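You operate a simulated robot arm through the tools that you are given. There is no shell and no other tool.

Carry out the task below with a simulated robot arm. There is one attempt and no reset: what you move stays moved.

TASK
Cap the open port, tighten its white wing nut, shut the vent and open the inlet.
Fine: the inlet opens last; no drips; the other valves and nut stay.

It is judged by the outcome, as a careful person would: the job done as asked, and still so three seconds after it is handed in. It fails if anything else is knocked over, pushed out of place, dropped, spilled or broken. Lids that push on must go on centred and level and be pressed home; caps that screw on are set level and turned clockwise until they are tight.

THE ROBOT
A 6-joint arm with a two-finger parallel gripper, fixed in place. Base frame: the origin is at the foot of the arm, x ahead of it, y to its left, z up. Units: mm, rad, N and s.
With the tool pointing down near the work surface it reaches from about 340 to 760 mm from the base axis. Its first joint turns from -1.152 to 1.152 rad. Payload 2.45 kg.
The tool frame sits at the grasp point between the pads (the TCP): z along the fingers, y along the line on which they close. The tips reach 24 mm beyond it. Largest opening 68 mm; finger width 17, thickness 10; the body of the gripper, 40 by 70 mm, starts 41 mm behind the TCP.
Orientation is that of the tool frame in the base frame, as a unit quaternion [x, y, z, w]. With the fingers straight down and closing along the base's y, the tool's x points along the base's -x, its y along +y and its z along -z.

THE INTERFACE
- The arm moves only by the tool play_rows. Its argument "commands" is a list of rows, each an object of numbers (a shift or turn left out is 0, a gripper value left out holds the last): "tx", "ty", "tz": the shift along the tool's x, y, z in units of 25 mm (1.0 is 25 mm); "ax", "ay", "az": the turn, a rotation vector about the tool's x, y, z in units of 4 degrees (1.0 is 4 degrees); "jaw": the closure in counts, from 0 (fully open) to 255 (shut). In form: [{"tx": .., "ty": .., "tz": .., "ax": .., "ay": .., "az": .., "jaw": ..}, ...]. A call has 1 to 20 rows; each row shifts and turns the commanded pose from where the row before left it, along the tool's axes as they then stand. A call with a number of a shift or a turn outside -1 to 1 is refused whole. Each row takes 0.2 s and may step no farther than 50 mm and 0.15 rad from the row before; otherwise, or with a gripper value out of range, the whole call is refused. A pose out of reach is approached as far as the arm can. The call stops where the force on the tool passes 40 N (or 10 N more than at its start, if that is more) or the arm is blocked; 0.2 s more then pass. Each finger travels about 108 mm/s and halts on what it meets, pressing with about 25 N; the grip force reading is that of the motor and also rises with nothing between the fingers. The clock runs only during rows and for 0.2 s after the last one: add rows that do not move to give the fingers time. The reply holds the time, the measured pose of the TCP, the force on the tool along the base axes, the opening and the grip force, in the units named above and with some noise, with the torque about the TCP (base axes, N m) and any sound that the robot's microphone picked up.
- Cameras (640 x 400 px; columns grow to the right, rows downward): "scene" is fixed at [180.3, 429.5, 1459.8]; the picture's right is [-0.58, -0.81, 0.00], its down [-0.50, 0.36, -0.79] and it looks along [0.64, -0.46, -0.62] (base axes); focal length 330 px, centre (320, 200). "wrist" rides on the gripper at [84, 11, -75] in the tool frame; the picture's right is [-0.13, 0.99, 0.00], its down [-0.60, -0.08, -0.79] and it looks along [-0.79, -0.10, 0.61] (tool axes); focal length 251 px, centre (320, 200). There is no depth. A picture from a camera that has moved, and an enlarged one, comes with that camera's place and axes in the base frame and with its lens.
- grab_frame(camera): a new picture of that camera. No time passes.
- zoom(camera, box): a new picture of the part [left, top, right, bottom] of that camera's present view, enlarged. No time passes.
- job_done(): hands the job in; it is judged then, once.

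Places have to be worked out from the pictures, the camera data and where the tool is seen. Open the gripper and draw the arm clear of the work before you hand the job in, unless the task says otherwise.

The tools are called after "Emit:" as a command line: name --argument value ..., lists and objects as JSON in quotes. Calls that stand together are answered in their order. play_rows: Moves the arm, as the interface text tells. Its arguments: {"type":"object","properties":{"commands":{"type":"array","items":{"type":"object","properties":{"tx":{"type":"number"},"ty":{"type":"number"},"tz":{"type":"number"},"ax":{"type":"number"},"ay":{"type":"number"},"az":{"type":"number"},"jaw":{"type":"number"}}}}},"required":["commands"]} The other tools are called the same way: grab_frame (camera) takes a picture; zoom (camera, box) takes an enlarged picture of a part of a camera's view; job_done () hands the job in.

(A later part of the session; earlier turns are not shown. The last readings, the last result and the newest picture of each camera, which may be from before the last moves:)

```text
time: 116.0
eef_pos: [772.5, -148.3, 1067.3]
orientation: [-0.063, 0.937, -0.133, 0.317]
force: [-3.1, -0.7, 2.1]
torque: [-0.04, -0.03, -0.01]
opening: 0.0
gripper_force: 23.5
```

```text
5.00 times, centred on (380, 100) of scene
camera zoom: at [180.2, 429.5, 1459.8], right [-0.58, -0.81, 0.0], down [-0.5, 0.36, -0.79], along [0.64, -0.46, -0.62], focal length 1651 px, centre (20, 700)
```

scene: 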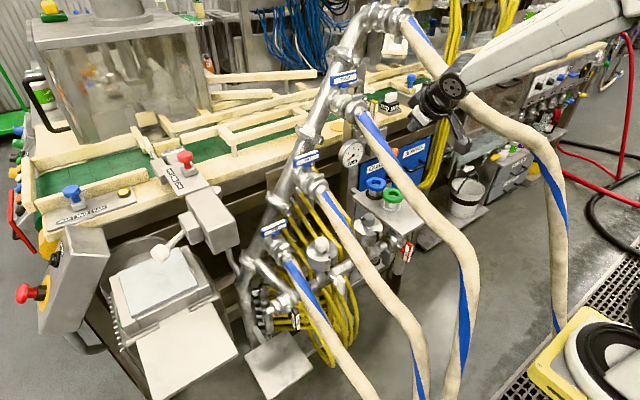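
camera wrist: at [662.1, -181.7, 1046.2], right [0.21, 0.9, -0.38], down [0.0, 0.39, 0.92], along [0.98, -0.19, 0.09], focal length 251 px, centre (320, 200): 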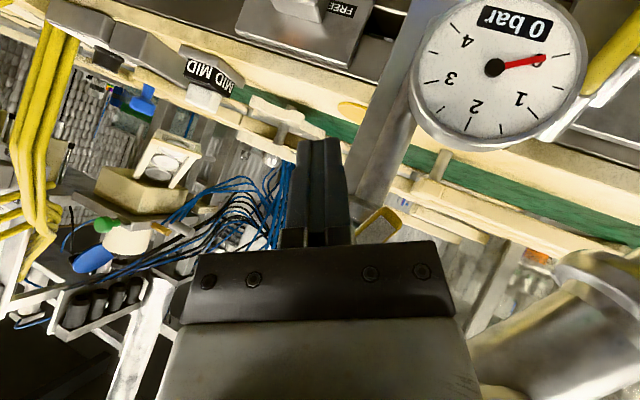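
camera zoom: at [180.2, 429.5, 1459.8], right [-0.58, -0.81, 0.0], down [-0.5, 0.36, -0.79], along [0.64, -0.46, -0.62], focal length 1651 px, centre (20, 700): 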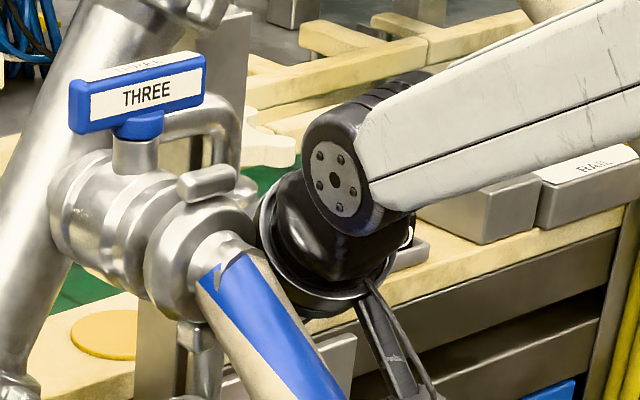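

The handle is at about 80° now. The gripper's flange is near valve THREE, so I first tilt 6° to bring it away from there, then raise in small steps to push the handle the last bit.

Emit:
play_rows --commands '[{"ax": -0.75}, {"ax": -0.75}, {"tx": -0.069, "ty": -0.025, "tz": -0.095}, {"tx": -0.069, "ty": -0.025, "tz": -0.095}, {"tx": -0.069, "ty": -0.025, "tz": -0.095}, {}]'

Emit:
zoom --camera "wrist" --box '[200, 100, 440, 260]'

Emit:
zoom --camera "scene" --box '[330, 60, 430, 140]'

```text
time: 117.4
eef_pos: [769.0, -148.8, 1074.7]
orientation: [-0.08, 0.943, -0.083, 0.311]
force: [-4.3, 0.6, -2.2]
torque: [0.01, 0.06, 0.03]
opening: 0.2
gripper_force: 23.5
```

```text
2.50 times, centred on (320, 180) of wrist
camera zoom: at [656.8, -147.1, 1082.3], right [0.0, 0.99, -0.13], down [0.01, 0.13, 0.99], along [1.0, -0.01, -0.01], focal length 629 px, centre (320, 250)
```

zoom: 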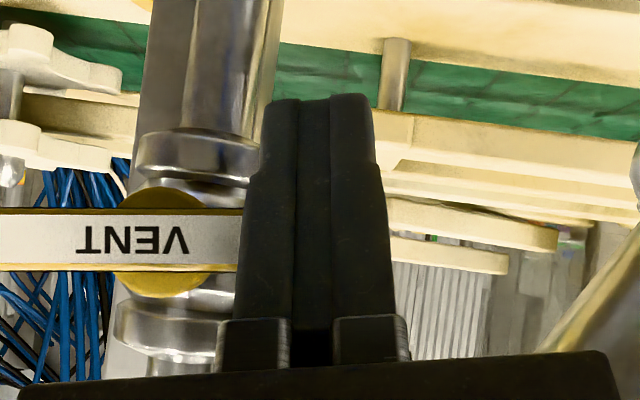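

```text
5.00 times, centred on (380, 100) of scene
camera zoom: at [180.3, 429.5, 1459.8], right [-0.58, -0.81, 0.0], down [-0.5, 0.36, -0.79], along [0.64, -0.46, -0.62], focal length 1651 px, centre (20, 700)
```

zoom: 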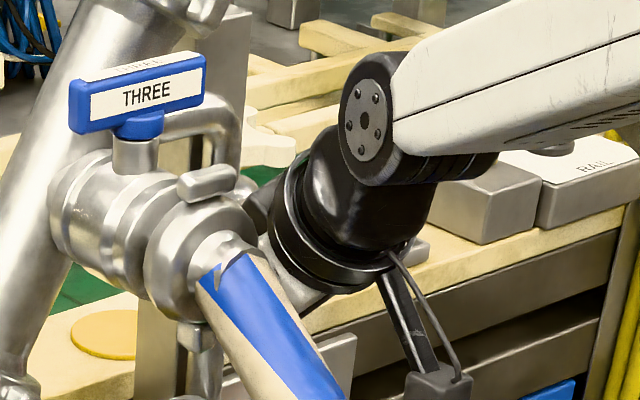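

Now ≈82.5°. Three more small raises to bring it to the stop.

Emit:
play_rows --commands '[{"tx": -0.08, "ty": -0.026, "tz": -0.085}, {"tx": -0.08, "ty": -0.026, "tz": -0.085}, {"tx": -0.08, "ty": -0.026, "tz": -0.085}, {}]'

Emit:
zoom --camera "wrist" --box '[200, 100, 440, 260]'

```text
time: 118.4
eef_pos: [769.1, -149.5, 1079.1]
orientation: [-0.08, 0.945, -0.081, 0.305]
force: [-10.7, 6.0, -21.7]
torque: [0.2, 0.22, -0.04]
opening: 0.0
gripper_force: 23.5
```

```text
2.50 times, centred on (320, 180) of wrist
camera zoom: at [657.2, -147.1, 1087.8], right [0.0, 0.99, -0.13], down [0.02, 0.13, 0.99], along [1.0, -0.01, -0.02], focal length 629 px, centre (320, 250)
```

zoom: 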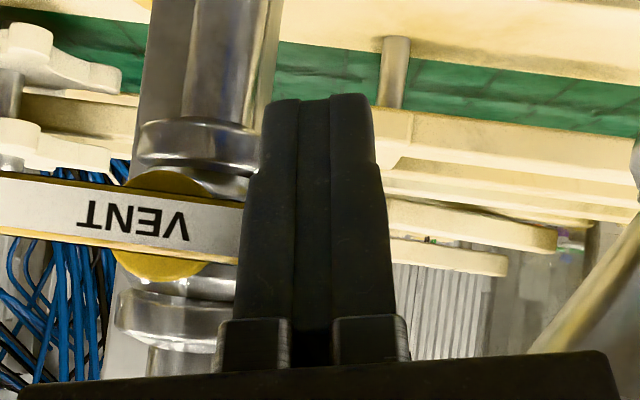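

The handle is now across the pipe (≈91°) and resisting with ~22 N, so it's at its stop. One last tiny nudge to be sure, then I check.

Emit:
play_rows --commands '[{"tx": -0.04, "ty": -0.013, "tz": -0.045}, {}]'

Emit:
zoom --camera "wrist" --box '[200, 100, 440, 260]'

```text
time: 119.0
eef_pos: [769.5, -149.6, 1079.3]
orientation: [-0.08, 0.946, -0.081, 0.304]
force: [-9.7, 5.0, -23.7]
torque: [0.21, 0.23, -0.07]
opening: 0.0
gripper_force: 23.6
```

```text
2.50 times, centred on (320, 180) of wrist
camera zoom: at [657.0, -147.3, 1088.5], right [0.0, 0.99, -0.13], down [0.03, 0.13, 0.99], along [1.0, -0.01, -0.03], focal length 629 px, centre (320, 250)
```

zoom: 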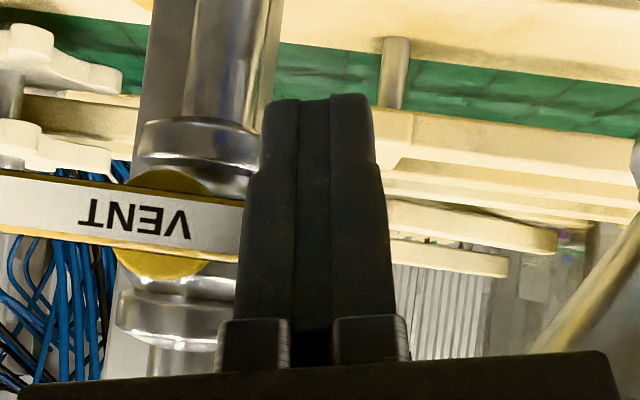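

The vent is fully shut (unchanged at ~91°, at its stop). I back out carefully: first down and away from the handle, then re-tilt and retreat toward the corridor.

Emit:
play_rows --commands '[{"tx": 0.375, "ty": 0.08, "tz": 0.01}, {"tx": 0.375, "ty": 0.08, "tz": 0.01}, {"ax": 1}, {"ax": 1}, {"ax": 1}, {"tx": 0.654, "ty": -0.115, "tz": -0.455}, {"tx": 0.654, "ty": -0.115, "tz": -0.455}, {}]'

Emit:
grab_frame --camera "wrist"

Emit:
zoom --camera "scene" --box '[330, 40, 530, 180]'

```text
time: 120.8
eef_pos: [716.2, -155.9, 1072.8]
orientation: [-0.046, 0.929, -0.181, 0.318]
force: [-0.7, 0.5, -0.9]
torque: [0.01, 0.01, -0.05]
opening: 0.0
gripper_force: 23.6
```

```text
taken
camera wrist: at [603.7, -138.0, 1074.7], right [0.13, 0.95, -0.29], down [0.0, 0.29, 0.96], along [0.99, -0.12, 0.04], focal length 251 px, centre (320, 200)
```

wrist: 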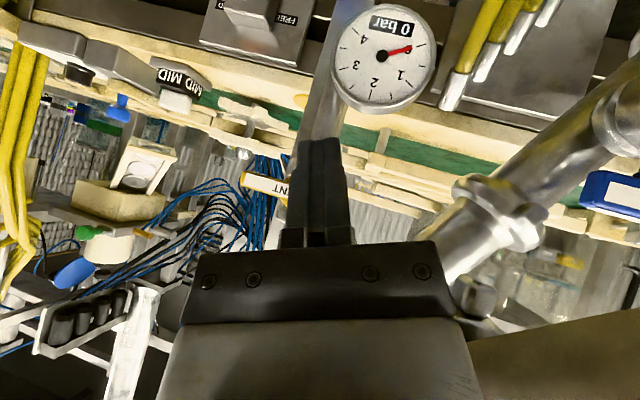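

```text
2.86 times, centred on (430, 110) of scene
camera zoom: at [180.3, 429.5, 1459.8], right [-0.58, -0.81, 0.0], down [-0.5, 0.36, -0.79], along [0.64, -0.46, -0.62], focal length 944 px, centre (6, 457)
```

zoom: 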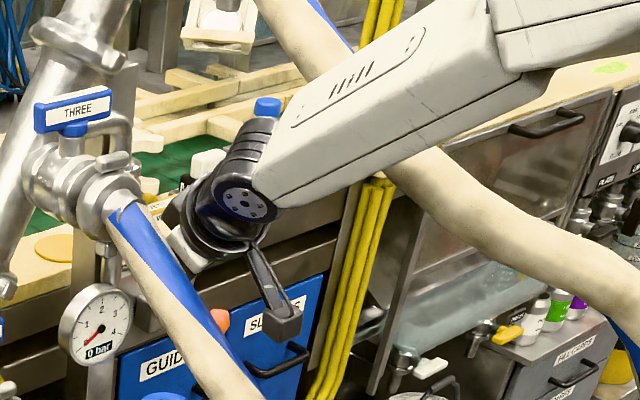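

The vent is shut. Now for the INLET, last. I retreat down and back within the corridor, straighten the tool, and come to the known spot near (550,-205,890) in front of the tray.

Emit:
play_rows --commands '[{"tx": 0.831, "ty": 0.128, "tz": 0.079}, {"tx": 0.831, "ty": 0.128, "tz": 0.079}, {"tx": 0.831, "ty": 0.128, "tz": 0.079}, {"tx": 0.831, "ty": 0.128, "tz": 0.079}, {"tx": 0.831, "ty": 0.128, "tz": 0.079}, {"ax": -0.34, "ay": 0.853, "az": 0.095}, {"ax": -0.34, "ay": 0.853, "az": 0.095}, {"ax": -0.34, "ay": 0.853, "az": 0.095}, {"ax": -0.34, "ay": 0.853, "az": 0.095}, {"ax": -0.34, "ay": 0.853, "az": 0.095}, {"ax": -0.34, "ay": 0.853, "az": 0.095}, {"ax": -0.34, "ay": 0.853, "az": 0.095}]'

Emit:
grab_frame --camera "wrist"

Emit:
zoom --camera "scene" --box '[330, 40, 570, 220]'

```text
time: 123.4
eef_pos: [637.5, -169.2, 1001.6]
orientation: [-0.015, 0.974, -0.142, 0.175]
force: [0.1, 0.1, -0.4]
torque: [0.03, 0.03, -0.02]
opening: 0.1
gripper_force: 23.3
out of reach, approached as far as the arm can: row 7, 9
```

```text
taken
camera wrist: at [533.5, -145.5, 1036.4], right [0.14, 0.96, -0.24], down [0.29, 0.19, 0.94], along [0.95, -0.2, -0.25], focal length 251 px, centre (320, 200)
```

wrist: 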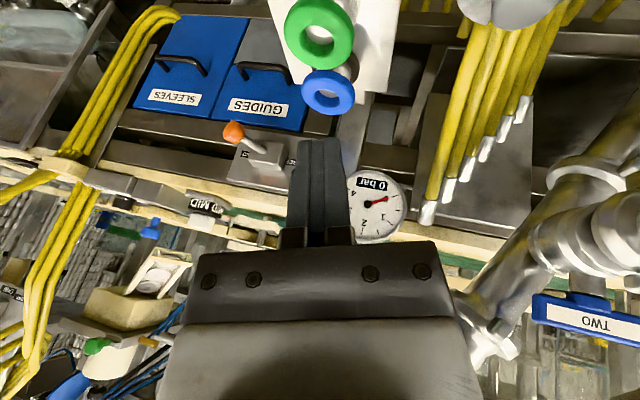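

```text
2.22 times, centred on (450, 130) of scene
camera zoom: at [180.3, 429.5, 1459.8], right [-0.58, -0.81, 0.0], down [-0.5, 0.36, -0.79], along [0.64, -0.46, -0.62], focal length 734 px, centre (31, 356)
```

zoom: 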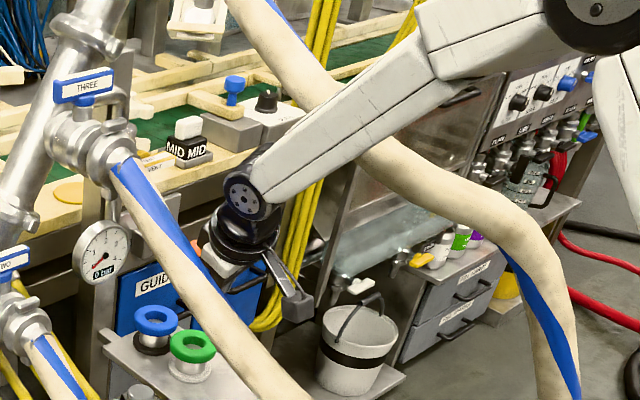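

In position (the vent handle is clearly horizontal in the scene view). I continue to about (550,-205,890).

Emit:
play_rows --commands '[{"tx": 0.817, "ty": -0.033, "tz": 0.532}, {"tx": 0.817, "ty": -0.033, "tz": 0.532}, {"tx": 0.817, "ty": -0.033, "tz": 0.532}, {"tx": 0.817, "ty": -0.033, "tz": 0.532}, {"tx": 0.817, "ty": -0.033, "tz": 0.532}, {"tx": 0.817, "ty": -0.033, "tz": 0.532}]'

Emit:
grab_frame --camera "wrist"

Emit:
zoom --camera "scene" --box '[360, 60, 600, 260]'

```text
time: 124.8
eef_pos: [550.7, -205.3, 889.8]
orientation: [-0.014, 0.974, -0.142, 0.175]
force: [-0.8, -0.4, -0.9]
torque: [-0.02, 0.01, 0.05]
opening: 0.0
gripper_force: 23.8
```

```text
taken
camera wrist: at [445.5, -180.8, 924.3], right [0.14, 0.96, -0.24], down [0.29, 0.19, 0.94], along [0.95, -0.2, -0.25], focal length 251 px, centre (320, 200)
```

wrist: 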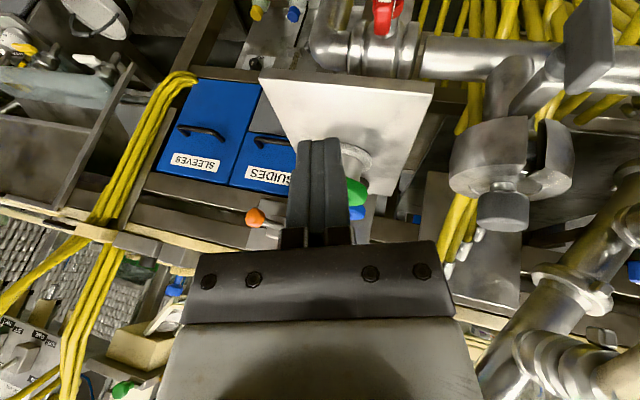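

```text
2.00 times, centred on (480, 160) of scene
camera zoom: at [180.3, 429.5, 1459.8], right [-0.58, -0.81, 0.0], down [-0.5, 0.36, -0.79], along [0.64, -0.46, -0.62], focal length 660 px, centre (0, 280)
```

zoom: 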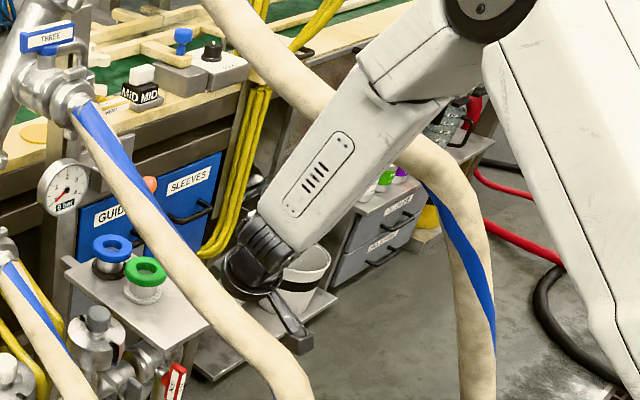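

I look at INLET with a zoom over the top edge of the frame.

Emit:
zoom --camera "wrist" --box '[290, 0, 490, 10]'

Emit:
zoom --camera "scene" --box '[380, 220, 440, 280]'

```text
3.20 times, centred on (390, 5) of wrist
camera zoom: at [445.5, -180.8, 924.3], right [0.14, 0.96, -0.24], down [0.29, 0.19, 0.94], along [0.95, -0.2, -0.25], focal length 805 px, centre (96, 824)
```

zoom: 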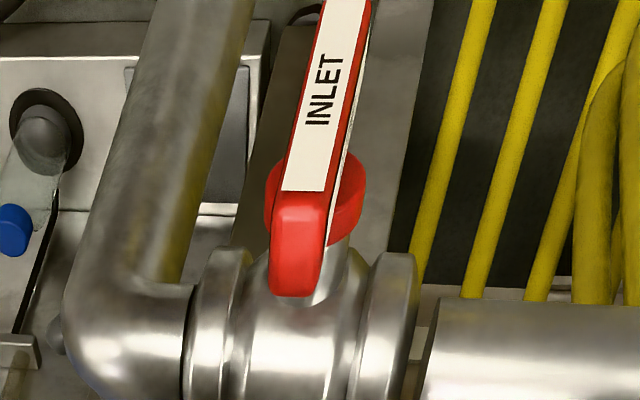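

```text
6.67 times, centred on (410, 250) of scene
camera zoom: at [180.3, 429.5, 1459.8], right [-0.58, -0.81, 0.0], down [-0.5, 0.36, -0.79], along [0.64, -0.46, -0.62], focal length 2202 px, centre (-280, -133)
```

zoom: 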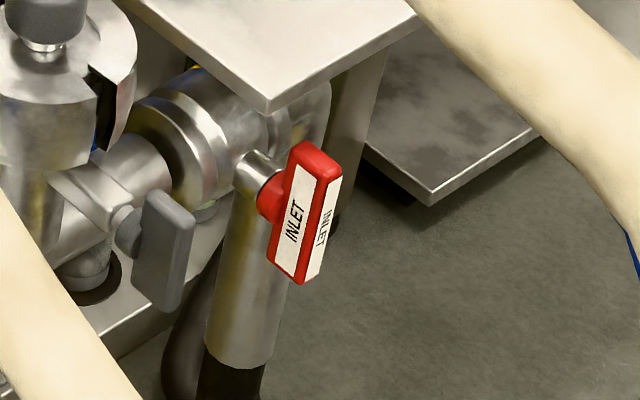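

INLET's handle is vertical, centred near (590,-198,709), just in front of and below the tray's edge. I lower on its -y side to about (565,-228,775) and look again.

Emit:
play_rows --commands '[{"tx": 0.217, "ty": 0.087, "tz": 0.914}, {"tx": 0.217, "ty": 0.087, "tz": 0.914}, {"tx": 0.217, "ty": 0.087, "tz": 0.914}, {"tx": 0.217, "ty": 0.087, "tz": 0.914}, {"tx": 0.217, "ty": 0.087, "tz": 0.914}]'

Emit:
grab_frame --camera "wrist"

Emit:
zoom --camera "scene" --box '[360, 160, 480, 280]'

Emit:
zoom --camera "wrist" --box '[280, 40, 480, 180]'

```text
time: 126.0
eef_pos: [565.9, -228.8, 773.7]
orientation: [-0.016, 0.974, -0.142, 0.175]
force: [0.7, 0.3, -0.7]
torque: [-0.02, 0.0, -0.03]
opening: 0.0
gripper_force: 23.8
```

```text
taken
camera wrist: at [460.7, -203.5, 807.9], right [0.14, 0.96, -0.24], down [0.29, 0.19, 0.94], along [0.95, -0.2, -0.25], focal length 251 px, centre (320, 200)
```

wrist: 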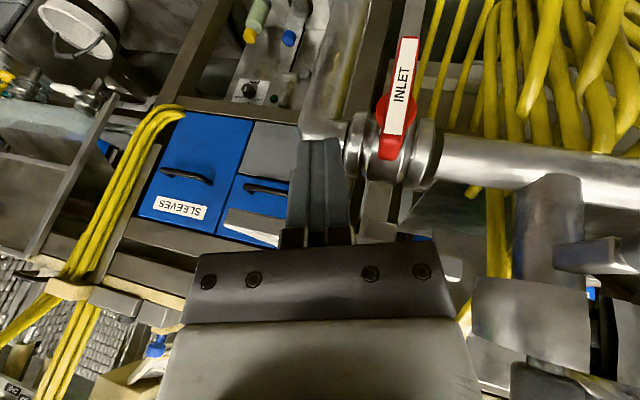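

```text
3.33 times, centred on (420, 220) of scene
camera zoom: at [180.3, 429.5, 1459.8], right [-0.58, -0.81, 0.0], down [-0.5, 0.36, -0.79], along [0.64, -0.46, -0.62], focal length 1101 px, centre (-13, 133)
```

zoom: 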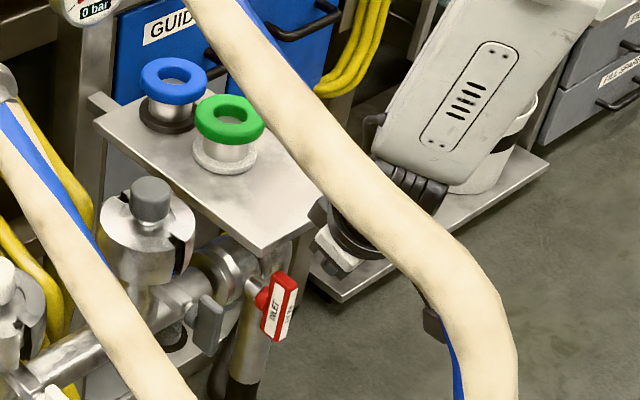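

```text
2.86 times, centred on (380, 110) of wrist
camera zoom: at [460.7, -203.5, 807.9], right [0.14, 0.96, -0.24], down [0.29, 0.19, 0.94], along [0.95, -0.2, -0.25], focal length 718 px, centre (149, 457)
```

zoom: 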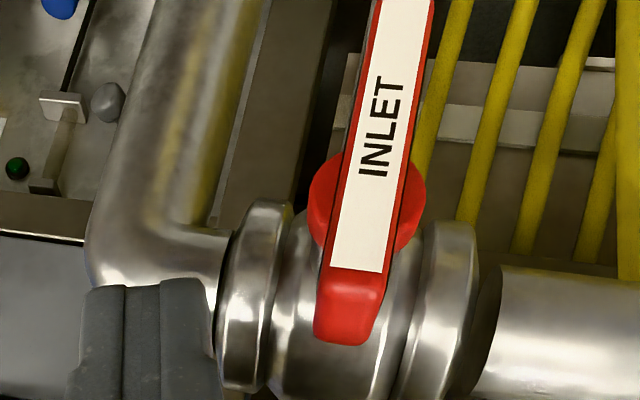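

From here: axis about (y,z)=(-199.6,706), bar x≈582–604, top end z≈745. My present lean works for pushing its top from the -y side toward +y (counter-clockwise = open). I move in beside the upper arm and check.

Emit:
play_rows --commands '[{"tx": -0.139, "ty": 0.34, "tz": 0.518}, {"tx": -0.139, "ty": 0.34, "tz": 0.518}, {}]'

Emit:
zoom --camera "wrist" --box '[280, 60, 480, 200]'

Emit:
zoom --camera "scene" --box '[370, 200, 450, 280]'

```text
time: 126.6
eef_pos: [578.0, -221.2, 756.1]
orientation: [-0.013, 0.974, -0.143, 0.175]
force: [-26.2, 6.8, 31.6]
torque: [0.62, -1.73, 0.92]
opening: 0.3
gripper_force: 23.4
stopped in row 2: the force on the tool passed its limit at 79 N (the readings are from after the stop); the commanded pose is now the measured one
```

```text
2.86 times, centred on (380, 130) of wrist
camera zoom: at [472.8, -195.6, 790.7], right [0.15, 0.96, -0.24], down [0.29, 0.19, 0.94], along [0.95, -0.21, -0.25], focal length 718 px, centre (149, 400)
```

zoom: 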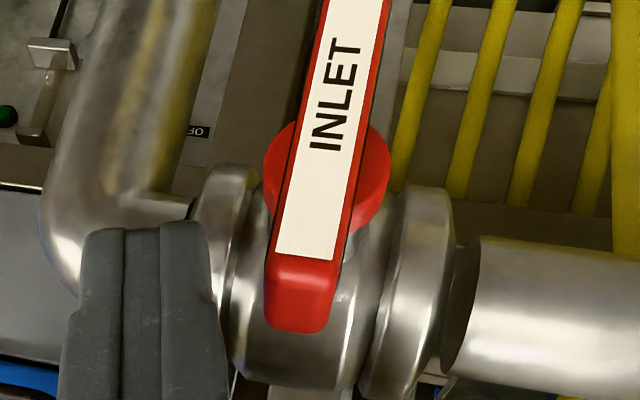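

```text
5.00 times, centred on (410, 240) of scene
camera zoom: at [179.1, 429.9, 1459.9], right [-0.58, -0.81, 0.0], down [-0.5, 0.36, -0.79], along [0.64, -0.46, -0.62], focal length 1651 px, centre (-130, 0)
```

zoom: 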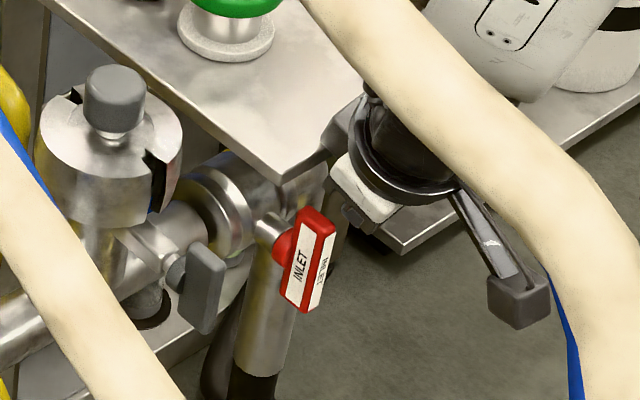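

The gripper body met the tray's front edge (79 N stop), nothing displaced. I back off, and will use a different approach: with the closing axis along x and jaws open, the forward finger reaches ahead of the body. First retreat to (530,-195,775).

Emit:
play_rows --commands '[{"tx": 0.383, "ty": -0.066, "tz": -0.345}, {"tx": 0.54, "ty": 0.405, "tz": -0.64}, {"tx": 0.54, "ty": 0.405, "tz": -0.64}, {}]'

Emit:
grab_frame --camera "wrist"

Emit:
zoom --camera "scene" --box '[350, 160, 470, 280]'

```text
time: 127.6
eef_pos: [531.8, -192.5, 775.2]
orientation: [-0.014, 0.974, -0.143, 0.176]
force: [-0.6, -0.4, 0.4]
torque: [0.0, -0.03, 0.03]
opening: 0.1
gripper_force: 23.3
```

```text
taken
camera wrist: at [426.8, -168.2, 809.5], right [0.15, 0.96, -0.24], down [0.29, 0.19, 0.94], along [0.95, -0.21, -0.25], focal length 251 px, centre (320, 200)
```

wrist: 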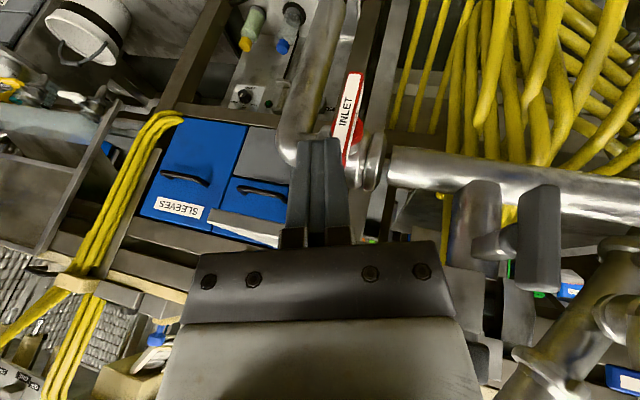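

```text
3.33 times, centred on (410, 220) of scene
camera zoom: at [180.3, 429.5, 1459.8], right [-0.58, -0.81, 0.0], down [-0.5, 0.36, -0.79], along [0.64, -0.46, -0.62], focal length 1101 px, centre (20, 133)
```

zoom: 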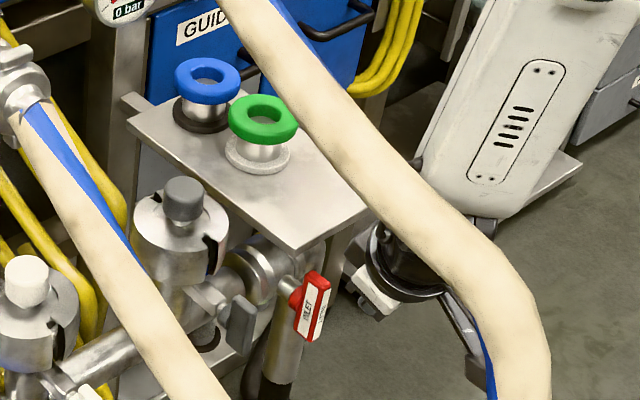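

All fittings are where they were. I now straighten the pitch, shift the lean so the wrist sits on the -y side, then roll -90° so one finger faces +x.

Emit:
play_rows --commands '[{"ay": 0.88}, {"ay": 0.88}, {"ay": 0.88}, {"ay": 0.88}, {"ay": 0.88}, {"ax": -0.942}, {"ax": -0.942}, {"ax": -0.942}, {"ax": -0.942}, {"ax": -0.942}, {"ax": -0.942}, {"ay": -0.733}, {"ay": -0.733}, {"ay": -0.733}]'

Emit:
zoom --camera "scene" --box '[360, 60, 600, 280]'

```text
time: 130.6
eef_pos: [531.6, -194.4, 774.9]
orientation: [-0.001, 0.991, 0.047, 0.126]
force: [0.5, -0.1, -0.1]
torque: [0.02, 0.0, 0.02]
opening: 0.0
gripper_force: 23.4
out of reach, approached as far as the arm can: row 4
```

```text
1.82 times, centred on (480, 170) of scene
camera zoom: at [180.3, 429.5, 1459.8], right [-0.58, -0.81, 0.0], down [-0.5, 0.36, -0.79], along [0.64, -0.46, -0.62], focal length 600 px, centre (29, 254)
```

zoom: 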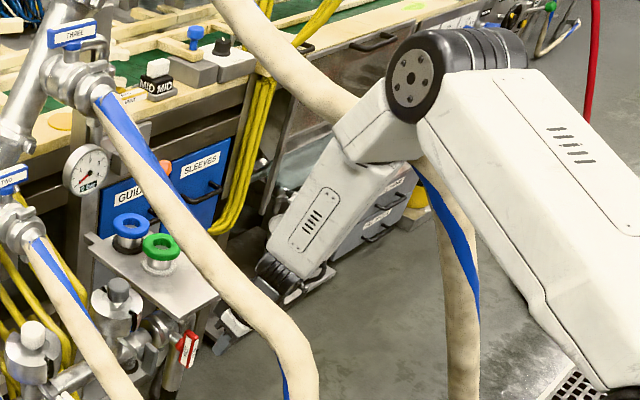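

Orientation is as wanted. Now the roll of -90° in place.

Emit:
play_rows --commands '[{"az": -1}, {"az": -1}, {"az": -1}, {"az": -1}, {"az": -1}, {"az": -1}, {"az": -1}, {"az": -1}, {"az": -1}, {"az": -1}, {"az": -1}, {"az": -1}, {"az": -1}, {"az": -1}, {"az": -1}, {"az": -1}, {"az": -1}, {"az": -1}, {"az": -1}, {"az": -1}]'

Emit:
play_rows --commands '[{"az": -1}, {"az": -1}, {"az": -0.5}, {}]'

Emit:
grab_frame --camera "wrist"

Emit:
zoom --camera "scene" --box '[350, 160, 470, 280]'

```text
time: 134.8
eef_pos: [530.8, -195.2, 774.4]
orientation: [-0.638, 0.759, -0.045, 0.126]
force: [0.2, 0.7, 0.7]
torque: [-0.02, -0.01, 0.0]
opening: 0.0
gripper_force: 24.1
```

```text
time: 135.8
eef_pos: [534.2, -195.3, 774.2]
orientation: [0.701, -0.7, 0.054, -0.121]
force: [-1.0, -0.8, 0.4]
torque: [0.0, -0.05, 0.01]
opening: 0.0
gripper_force: 23.1
```

```text
taken
camera wrist: at [504.8, -284.7, 834.8], right [-0.96, 0.14, -0.23], down [-0.12, 0.53, 0.84], along [0.24, 0.84, -0.49], focal length 251 px, centre (320, 200)
```

wrist: 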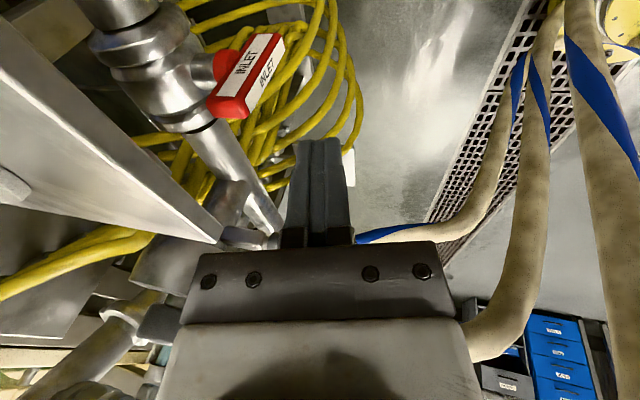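

```text
3.33 times, centred on (410, 220) of scene
camera zoom: at [180.3, 429.5, 1459.8], right [-0.58, -0.81, 0.0], down [-0.5, 0.36, -0.79], along [0.64, -0.46, -0.62], focal length 1101 px, centre (20, 133)
```

zoom: 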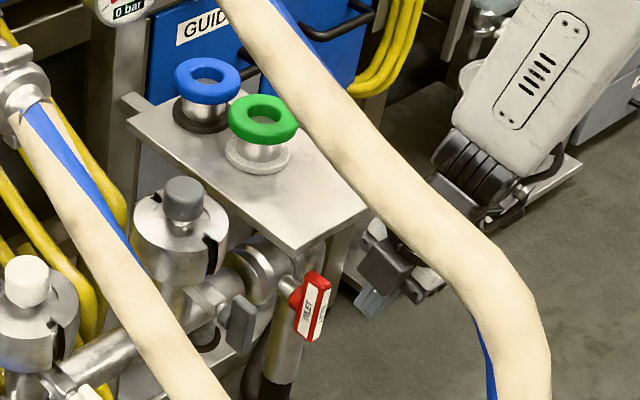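

A very useful view: INLET's handle and the tray's front edge both seen from the -y side. I zoom in to measure.

Emit:
zoom --camera "wrist" --box '[160, 10, 340, 130]'

Emit:
zoom --camera "wrist" --box '[100, 120, 360, 280]'

```text
3.33 times, centred on (250, 70) of wrist
camera zoom: at [504.8, -284.7, 834.8], right [-0.96, 0.14, -0.23], down [-0.12, 0.53, 0.84], along [0.24, 0.84, -0.49], focal length 838 px, centre (553, 633)
```

zoom: 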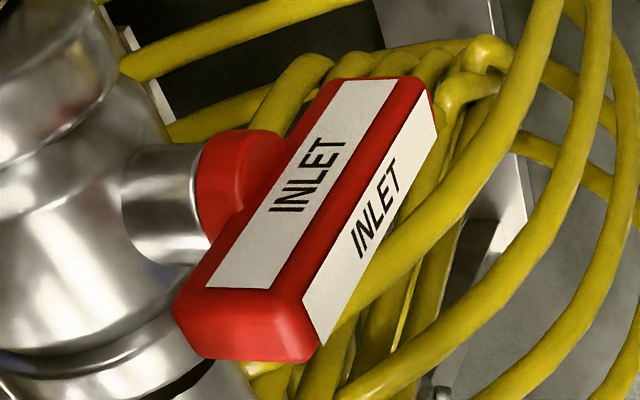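

```text
2.46 times, centred on (230, 200) of wrist
camera zoom: at [504.8, -284.7, 834.8], right [-0.96, 0.14, -0.23], down [-0.12, 0.53, 0.84], along [0.24, 0.84, -0.49], focal length 619 px, centre (542, 200)
```

zoom: 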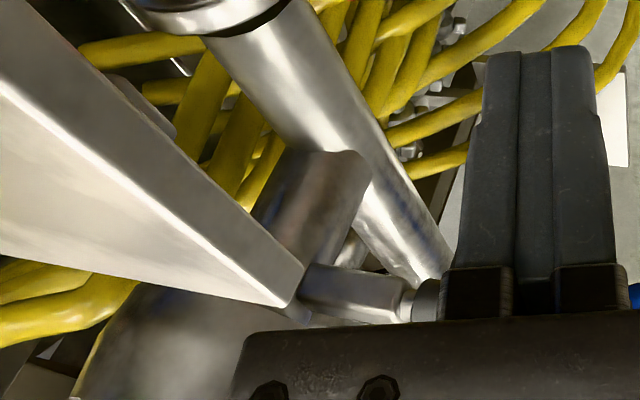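

Measured: bar x≈582–600, z≈668–742 (axis z≈704.5), y≈-206…-193; tray edge x≈589–592. I go to the -y side of the handle, open the jaw so the +x finger stands ahead of the gripper, and look.

Emit:
play_rows --commands '[{"tx": 0.59, "ty": -0.17, "tz": 0.176}, {"tx": 0.59, "ty": -0.17, "tz": 0.176}, {"jaw": 30}, {"jaw": 30}, {"jaw": 30}]'

Emit:
grab_frame --camera "wrist"

Emit:
zoom --camera "wrist" --box '[140, 40, 360, 200]'

```text
time: 137.0
eef_pos: [541.1, -224.7, 763.2]
orientation: [0.701, -0.7, 0.055, -0.122]
force: [-0.3, -0.1, 0.2]
torque: [-0.01, -0.02, -0.01]
opening: 60.0
gripper_force: 0.1
```

```text
taken
camera wrist: at [513.6, -315.0, 824.3], right [-0.96, 0.14, -0.23], down [-0.13, 0.53, 0.84], along [0.24, 0.84, -0.49], focal length 251 px, centre (320, 200)
```

wrist: 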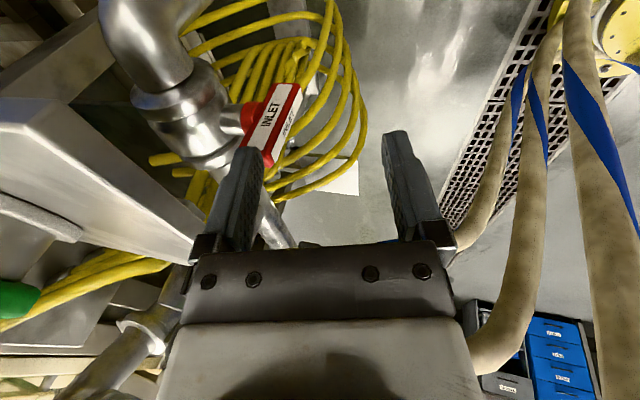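

```text
2.50 times, centred on (250, 120) of wrist
camera zoom: at [513.6, -315.0, 824.3], right [-0.96, 0.14, -0.23], down [-0.13, 0.53, 0.84], along [0.24, 0.84, -0.49], focal length 629 px, centre (495, 400)
```

zoom: 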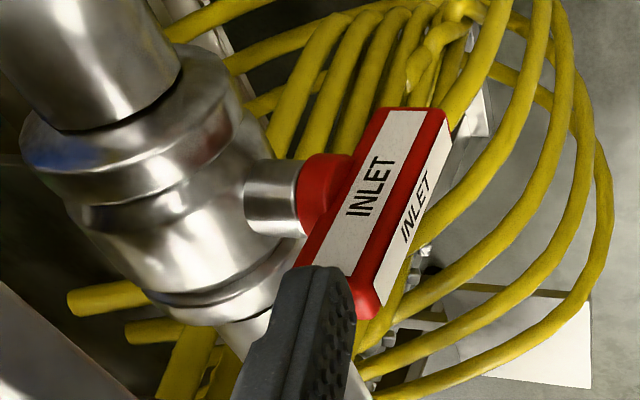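

The +x finger is now beside the handle on its -y side. I lower to engagement depth (548,-222,741), then push toward +y in small steps.

Emit:
play_rows --commands '[{"tx": -0.01, "ty": -0.028, "tz": 0.464}, {"tx": -0.01, "ty": -0.028, "tz": 0.464}, {}]'

Emit:
zoom --camera "wrist" --box '[140, 40, 360, 200]'

Emit:
zoom --camera "scene" --box '[370, 200, 450, 280]'

```text
time: 137.8
eef_pos: [549.2, -222.3, 742.8]
orientation: [-0.701, 0.701, -0.055, 0.121]
force: [0.1, 0.9, -0.3]
torque: [0.02, 0.0, -0.01]
opening: 59.7
gripper_force: 0.0
```

```text
2.50 times, centred on (250, 120) of wrist
camera zoom: at [520.8, -312.0, 802.6], right [-0.96, 0.14, -0.23], down [-0.13, 0.53, 0.84], along [0.24, 0.84, -0.49], focal length 629 px, centre (495, 400)
```

zoom: 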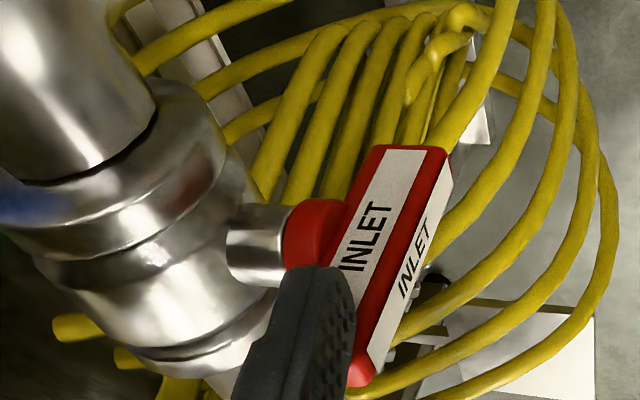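

```text
5.00 times, centred on (410, 240) of scene
camera zoom: at [180.3, 429.5, 1459.8], right [-0.58, -0.81, 0.0], down [-0.5, 0.36, -0.79], along [0.64, -0.46, -0.62], focal length 1651 px, centre (-130, 0)
```

zoom: 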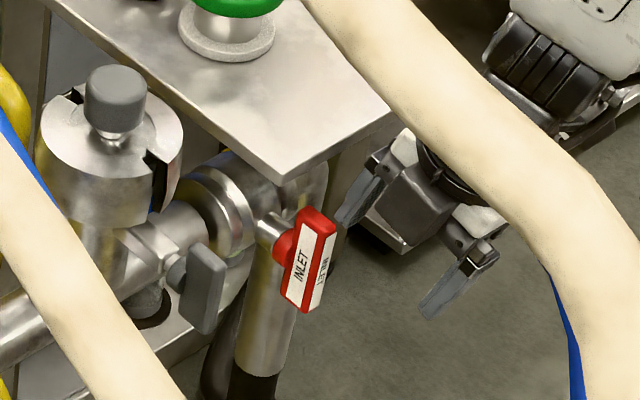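

Clear of everything. I push toward +y: three rows to about 30° of turn.

Emit:
play_rows --commands '[{"tx": -0.24}, {"tx": -0.265}, {"tx": -0.265}, {}]'

Emit:
zoom --camera "wrist" --box '[140, 40, 360, 200]'

Emit:
zoom --camera "scene" --box '[370, 200, 450, 280]'

```text
time: 138.8
eef_pos: [547.3, -200.4, 743.3]
orientation: [0.701, -0.701, 0.056, -0.121]
force: [0.6, -1.3, 0.9]
torque: [-0.01, 0.02, -0.07]
opening: 60.1
gripper_force: 0.3
```

```text
2.50 times, centred on (250, 120) of wrist
camera zoom: at [519.6, -291.9, 803.5], right [-0.96, 0.14, -0.23], down [-0.13, 0.53, 0.84], along [0.24, 0.84, -0.49], focal length 629 px, centre (495, 400)
```

zoom: 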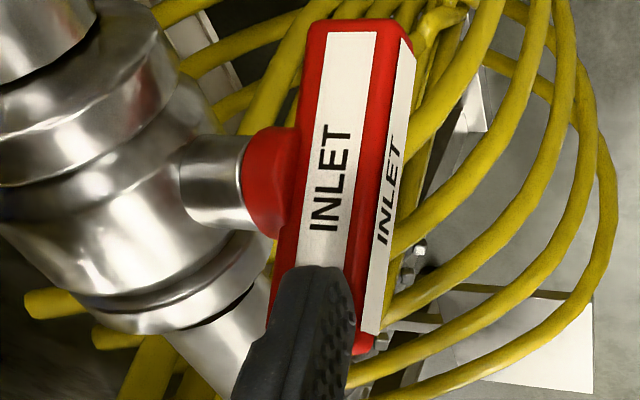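

```text
5.00 times, centred on (410, 240) of scene
camera zoom: at [180.3, 429.5, 1459.8], right [-0.58, -0.81, 0.0], down [-0.5, 0.36, -0.79], along [0.64, -0.46, -0.62], focal length 1651 px, centre (-130, 0)
```

zoom: 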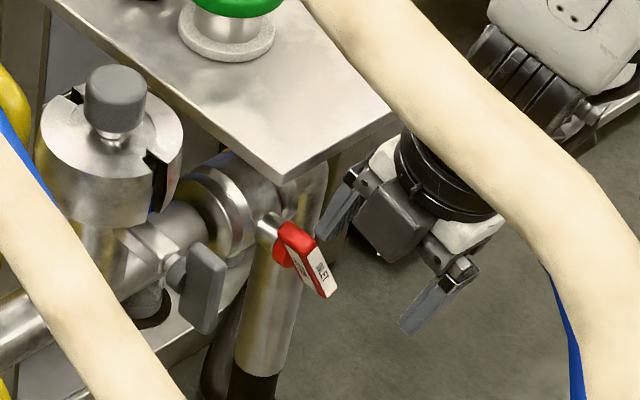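

INLET is turning (≈33°). I continue along the arc, sideways and then downward.

Emit:
play_rows --commands '[{"tx": -0.133, "ty": 0.029, "tz": 0.121}, {"tx": -0.199, "ty": 0.044, "tz": 0.182}, {"tx": -0.257, "ty": 0.048, "tz": 0.203}, {}]'

Emit:
zoom --camera "wrist" --box '[140, 40, 360, 200]'

Emit:
zoom --camera "scene" --box '[370, 200, 450, 280]'

```text
time: 139.8
eef_pos: [548.1, -185.2, 732.3]
orientation: [0.701, -0.701, 0.053, -0.121]
force: [-0.6, -0.2, -0.4]
torque: [-0.03, 0.01, 0.01]
opening: 60.0
gripper_force: 0.2
```

```text
2.50 times, centred on (250, 120) of wrist
camera zoom: at [519.9, -275.7, 792.5], right [-0.96, 0.14, -0.23], down [-0.12, 0.53, 0.84], along [0.24, 0.84, -0.49], focal length 629 px, centre (495, 400)
```

zoom: 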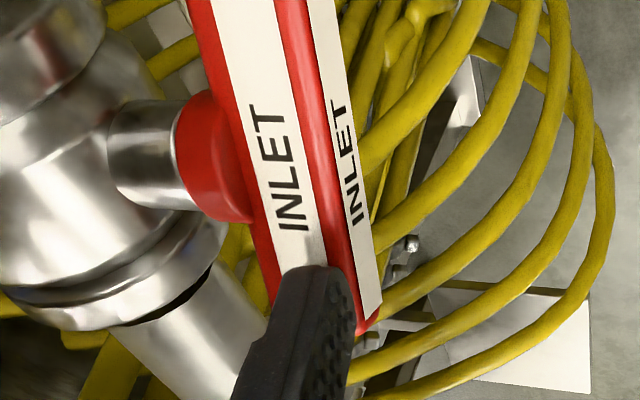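

```text
5.00 times, centred on (410, 240) of scene
camera zoom: at [180.3, 429.5, 1459.8], right [-0.58, -0.81, 0.0], down [-0.5, 0.36, -0.79], along [0.64, -0.46, -0.62], focal length 1651 px, centre (-130, 0)
```

zoom: 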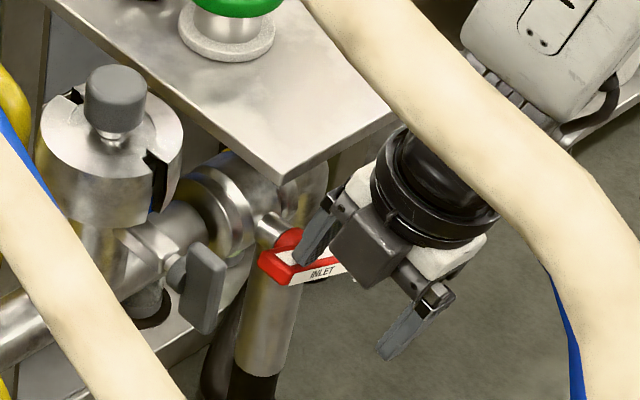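

Nearly horizontal now (~73°). I push it the rest of the way down to its stop.

Emit:
play_rows --commands '[{"tx": -0.242, "ty": 0.056, "tz": 0.233}, {"tx": 0.009, "ty": 0.02, "tz": 0.08}, {}]'

Emit:
zoom --camera "wrist" --box '[140, 40, 360, 200]'

Emit:
zoom --camera "scene" --box '[370, 200, 450, 280]'

```text
time: 140.6
eef_pos: [547.4, -178.0, 724.4]
orientation: [-0.701, 0.701, -0.053, 0.119]
force: [0.2, 0.6, 0.4]
torque: [0.0, -0.04, 0.04]
opening: 60.3
gripper_force: 0.3
```

```text
2.50 times, centred on (250, 120) of wrist
camera zoom: at [521.2, -269.0, 786.0], right [-0.96, 0.14, -0.23], down [-0.12, 0.53, 0.84], along [0.24, 0.84, -0.49], focal length 629 px, centre (495, 400)
```

zoom: 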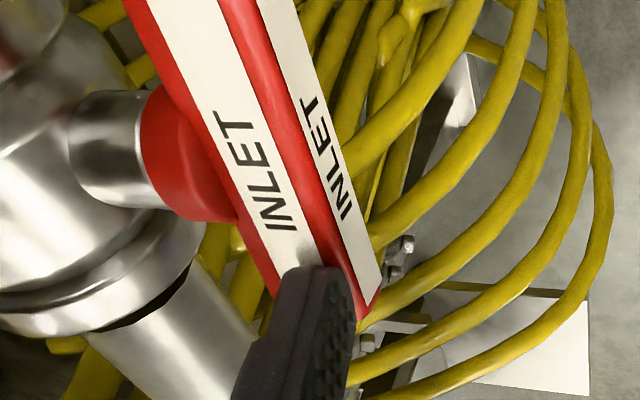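

```text
5.00 times, centred on (410, 240) of scene
camera zoom: at [180.3, 429.5, 1459.8], right [-0.58, -0.81, 0.0], down [-0.5, 0.36, -0.79], along [0.64, -0.46, -0.62], focal length 1651 px, centre (-130, 0)
```

zoom: 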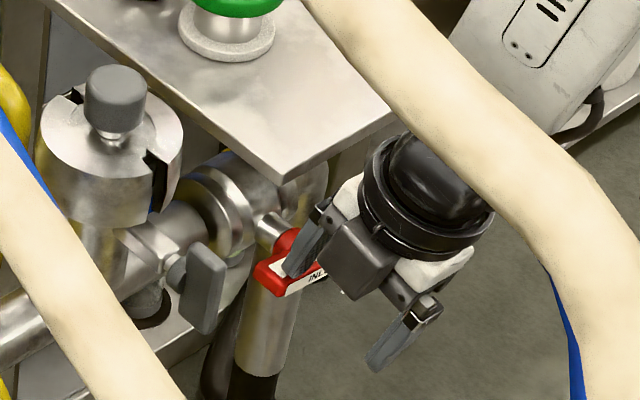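

About 83° now, still moving freely. A little further down until it stops.

Emit:
play_rows --commands '[{"tx": 0.009, "ty": 0.025, "tz": 0.096}, {"tx": 0.009, "ty": 0.025, "tz": 0.096}, {}]'

Emit:
zoom --camera "wrist" --box '[140, 40, 360, 200]'

```text
time: 141.3
eef_pos: [551.1, -178.9, 723.6]
orientation: [0.701, -0.701, 0.053, -0.121]
force: [-8.6, 1.1, 14.4]
torque: [-0.05, -0.37, -0.08]
opening: 55.7
gripper_force: 0.0
stopped in row 3: the force on the tool passed its limit at 43 N (the readings are from after the stop); the commanded pose is now the measured one
```

```text
2.50 times, centred on (250, 120) of wrist
camera zoom: at [523.2, -269.5, 783.6], right [-0.96, 0.14, -0.23], down [-0.12, 0.52, 0.84], along [0.24, 0.84, -0.49], focal length 629 px, centre (495, 400)
```

zoom: 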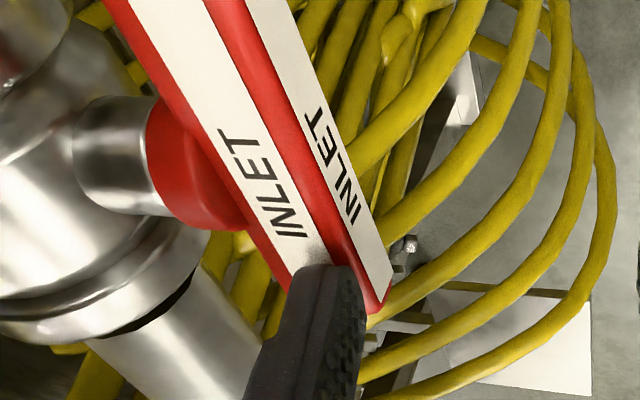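

It reached its stop (43 N). I lift the finger off, move away from the handle, and check the result.

Emit:
play_rows --commands '[{"tx": -0.03, "ty": -0.078, "tz": -0.308}, {"tx": 0.083, "ty": 0.459, "tz": -0.228}, {"tx": 0.083, "ty": 0.459, "tz": -0.228}, {"tz": -0.6}, {}]'

Emit:
grab_frame --camera "wrist"

Emit:
zoom --camera "scene" --box '[370, 200, 450, 280]'

Emit:
zoom --camera "scene" --box '[330, 130, 400, 180]'

```text
time: 142.5
eef_pos: [538.1, -190.2, 754.3]
orientation: [-0.701, 0.701, -0.052, 0.119]
force: [-0.3, 1.2, -0.1]
torque: [-0.01, -0.02, 0.01]
opening: 60.3
gripper_force: 0.0
out of reach, approached as far as the arm can: row 2, 3
```

```text
taken
camera wrist: at [510.0, -281.8, 814.0], right [-0.96, 0.14, -0.22], down [-0.12, 0.53, 0.84], along [0.24, 0.84, -0.49], focal length 251 px, centre (320, 200)
```

wrist: 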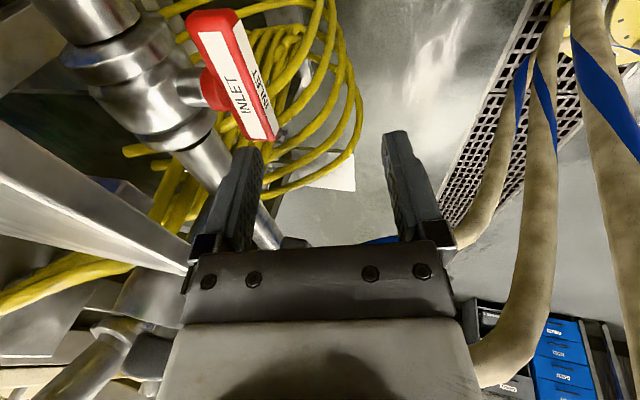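

```text
5.00 times, centred on (410, 240) of scene
camera zoom: at [180.3, 429.5, 1459.8], right [-0.58, -0.81, 0.0], down [-0.5, 0.36, -0.79], along [0.64, -0.46, -0.62], focal length 1651 px, centre (-130, 0)
```

zoom: 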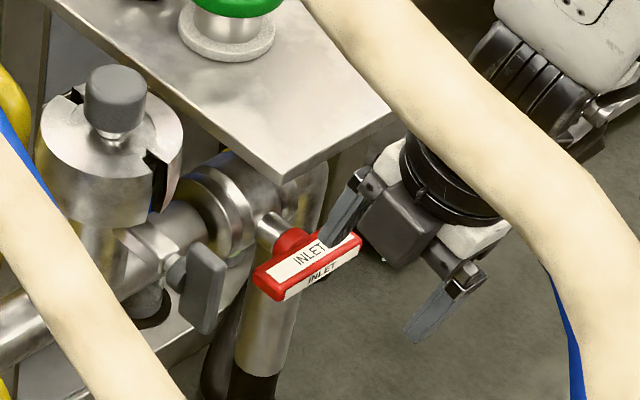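

```text
8.00 times, centred on (365, 155) of scene
camera zoom: at [180.3, 429.5, 1459.8], right [-0.58, -0.81, 0.0], down [-0.5, 0.36, -0.79], along [0.64, -0.46, -0.62], focal length 2642 px, centre (-40, 560)
```

zoom: 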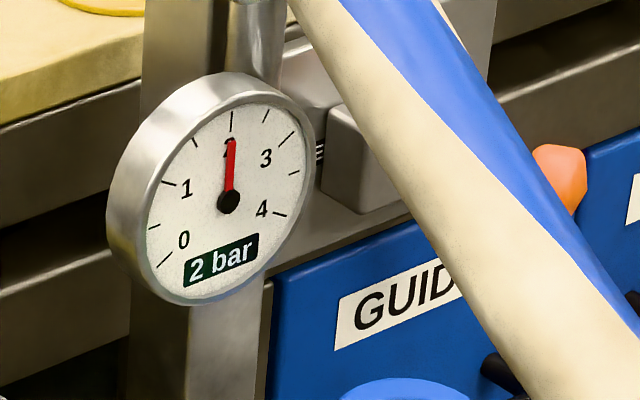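

The gauge now reads 2 bar and INLET lies along its pipe: the line holds pressure. I now withdraw the way I came: back up a little, roll and re-lean the tool in reverse.

Emit:
play_rows --commands '[{"tx": 0.037, "ty": 0.027, "tz": -0.88}, {"jaw": 255}, {"jaw": 255}, {"jaw": 255}]'

Emit:
play_rows --commands '[{"az": 1}, {"az": 1}, {"az": 1}, {"az": 1}, {"az": 1}, {"az": 1}, {"az": 1}, {"az": 1}, {"az": 1}, {"az": 1}, {"az": 1}, {"az": 1}, {"az": 1}, {"az": 1}, {"az": 1}, {"az": 1}, {"az": 1}, {"az": 1}, {"az": 1}, {"az": 1}]'

Emit:
play_rows --commands '[{"az": 1}, {"az": 1}, {"az": 0.5}, {"ay": 0.733}, {"ay": 0.733}, {"ay": 0.733}, {"ax": 0.942}, {"ax": 0.942}, {"ax": 0.942}, {"ax": 0.942}, {"ax": 0.942}, {"ax": 0.942}, {"ay": -0.88}, {"ay": -0.88}, {"ay": -0.88}]'

Emit:
zoom --camera "scene" --box '[350, 60, 590, 280]'

```text
time: 143.5
eef_pos: [531.0, -194.1, 774.3]
orientation: [0.701, -0.701, 0.052, -0.12]
force: [0.8, 1.1, 0.1]
torque: [0.0, -0.01, 0.0]
opening: 0.0
gripper_force: 24.3
```

```text
time: 147.7
eef_pos: [529.8, -192.8, 773.7]
orientation: [-0.086, 0.988, 0.036, 0.126]
force: [0.7, 0.1, -1.0]
torque: [-0.01, 0.01, -0.02]
opening: 0.0
gripper_force: 23.6
```

```text
time: 150.9
eef_pos: [531.4, -195.1, 774.4]
orientation: [-0.006, 0.981, -0.154, 0.114]
force: [0.0, 0.8, 0.2]
torque: [-0.01, -0.03, 0.0]
opening: 0.1
gripper_force: 23.2
```

```text
1.82 times, centred on (470, 170) of scene
camera zoom: at [180.3, 429.5, 1459.8], right [-0.58, -0.81, 0.0], down [-0.5, 0.36, -0.79], along [0.64, -0.46, -0.62], focal length 600 px, centre (47, 254)
```

zoom: 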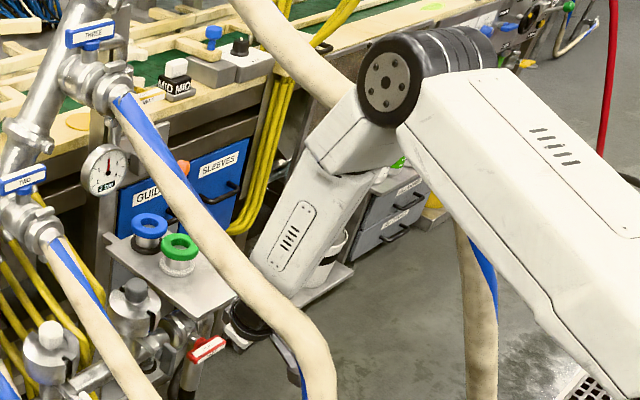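

The gauge still shows 2 bar. I climb out: up to (550,-205,890), then through the gap between the hoses to (560,-110,1175).

Emit:
play_rows --commands '[{"tx": -0.346, "ty": -0.353, "tz": -0.798}, {"tx": -0.346, "ty": -0.353, "tz": -0.798}, {"tx": -0.346, "ty": -0.353, "tz": -0.798}, {"tx": -0.346, "ty": -0.353, "tz": -0.798}, {"tx": -0.346, "ty": -0.353, "tz": -0.798}]'

Emit:
play_rows --commands '[{"tx": -0.258, "ty": 0.014, "tz": -0.966}, {"tx": -0.258, "ty": 0.014, "tz": -0.966}, {"tx": -0.258, "ty": 0.014, "tz": -0.966}, {"tx": -0.258, "ty": 0.014, "tz": -0.966}, {"tx": -0.258, "ty": 0.014, "tz": -0.966}, {"tx": -0.258, "ty": 0.014, "tz": -0.966}, {"tx": -0.258, "ty": 0.014, "tz": -0.966}, {"tx": -0.258, "ty": 0.014, "tz": -0.966}, {"tx": -0.258, "ty": 0.014, "tz": -0.966}, {"tx": -0.258, "ty": 0.014, "tz": -0.966}, {"tx": -0.258, "ty": 0.014, "tz": -0.966}, {"tx": -0.258, "ty": 0.014, "tz": -0.966}]'

Emit:
grab_frame --camera "scene"

```text
time: 152.1
eef_pos: [544.2, -205.3, 889.7]
orientation: [-0.008, 0.979, -0.15, 0.137]
force: [0.0, 0.1, 0.1]
torque: [-0.04, -0.01, 0.01]
opening: 0.0
gripper_force: 23.6
```

```text
time: 154.7
eef_pos: [544.0, -111.8, 1174.8]
orientation: [-0.009, 0.979, -0.15, 0.137]
force: [0.4, 0.3, -1.5]
torque: [0.02, -0.01, -0.01]
opening: 0.0
gripper_force: 23.3
```

```text
taken
```

scene: 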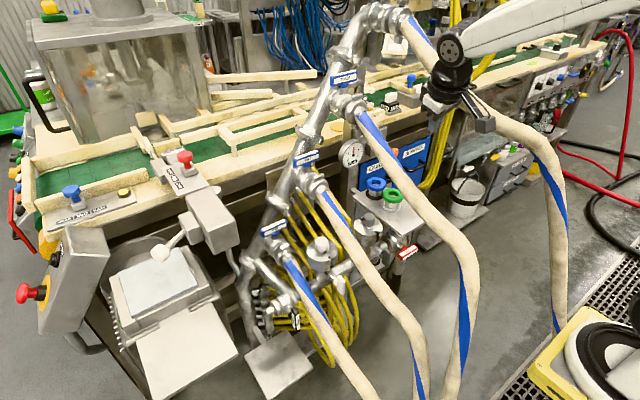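

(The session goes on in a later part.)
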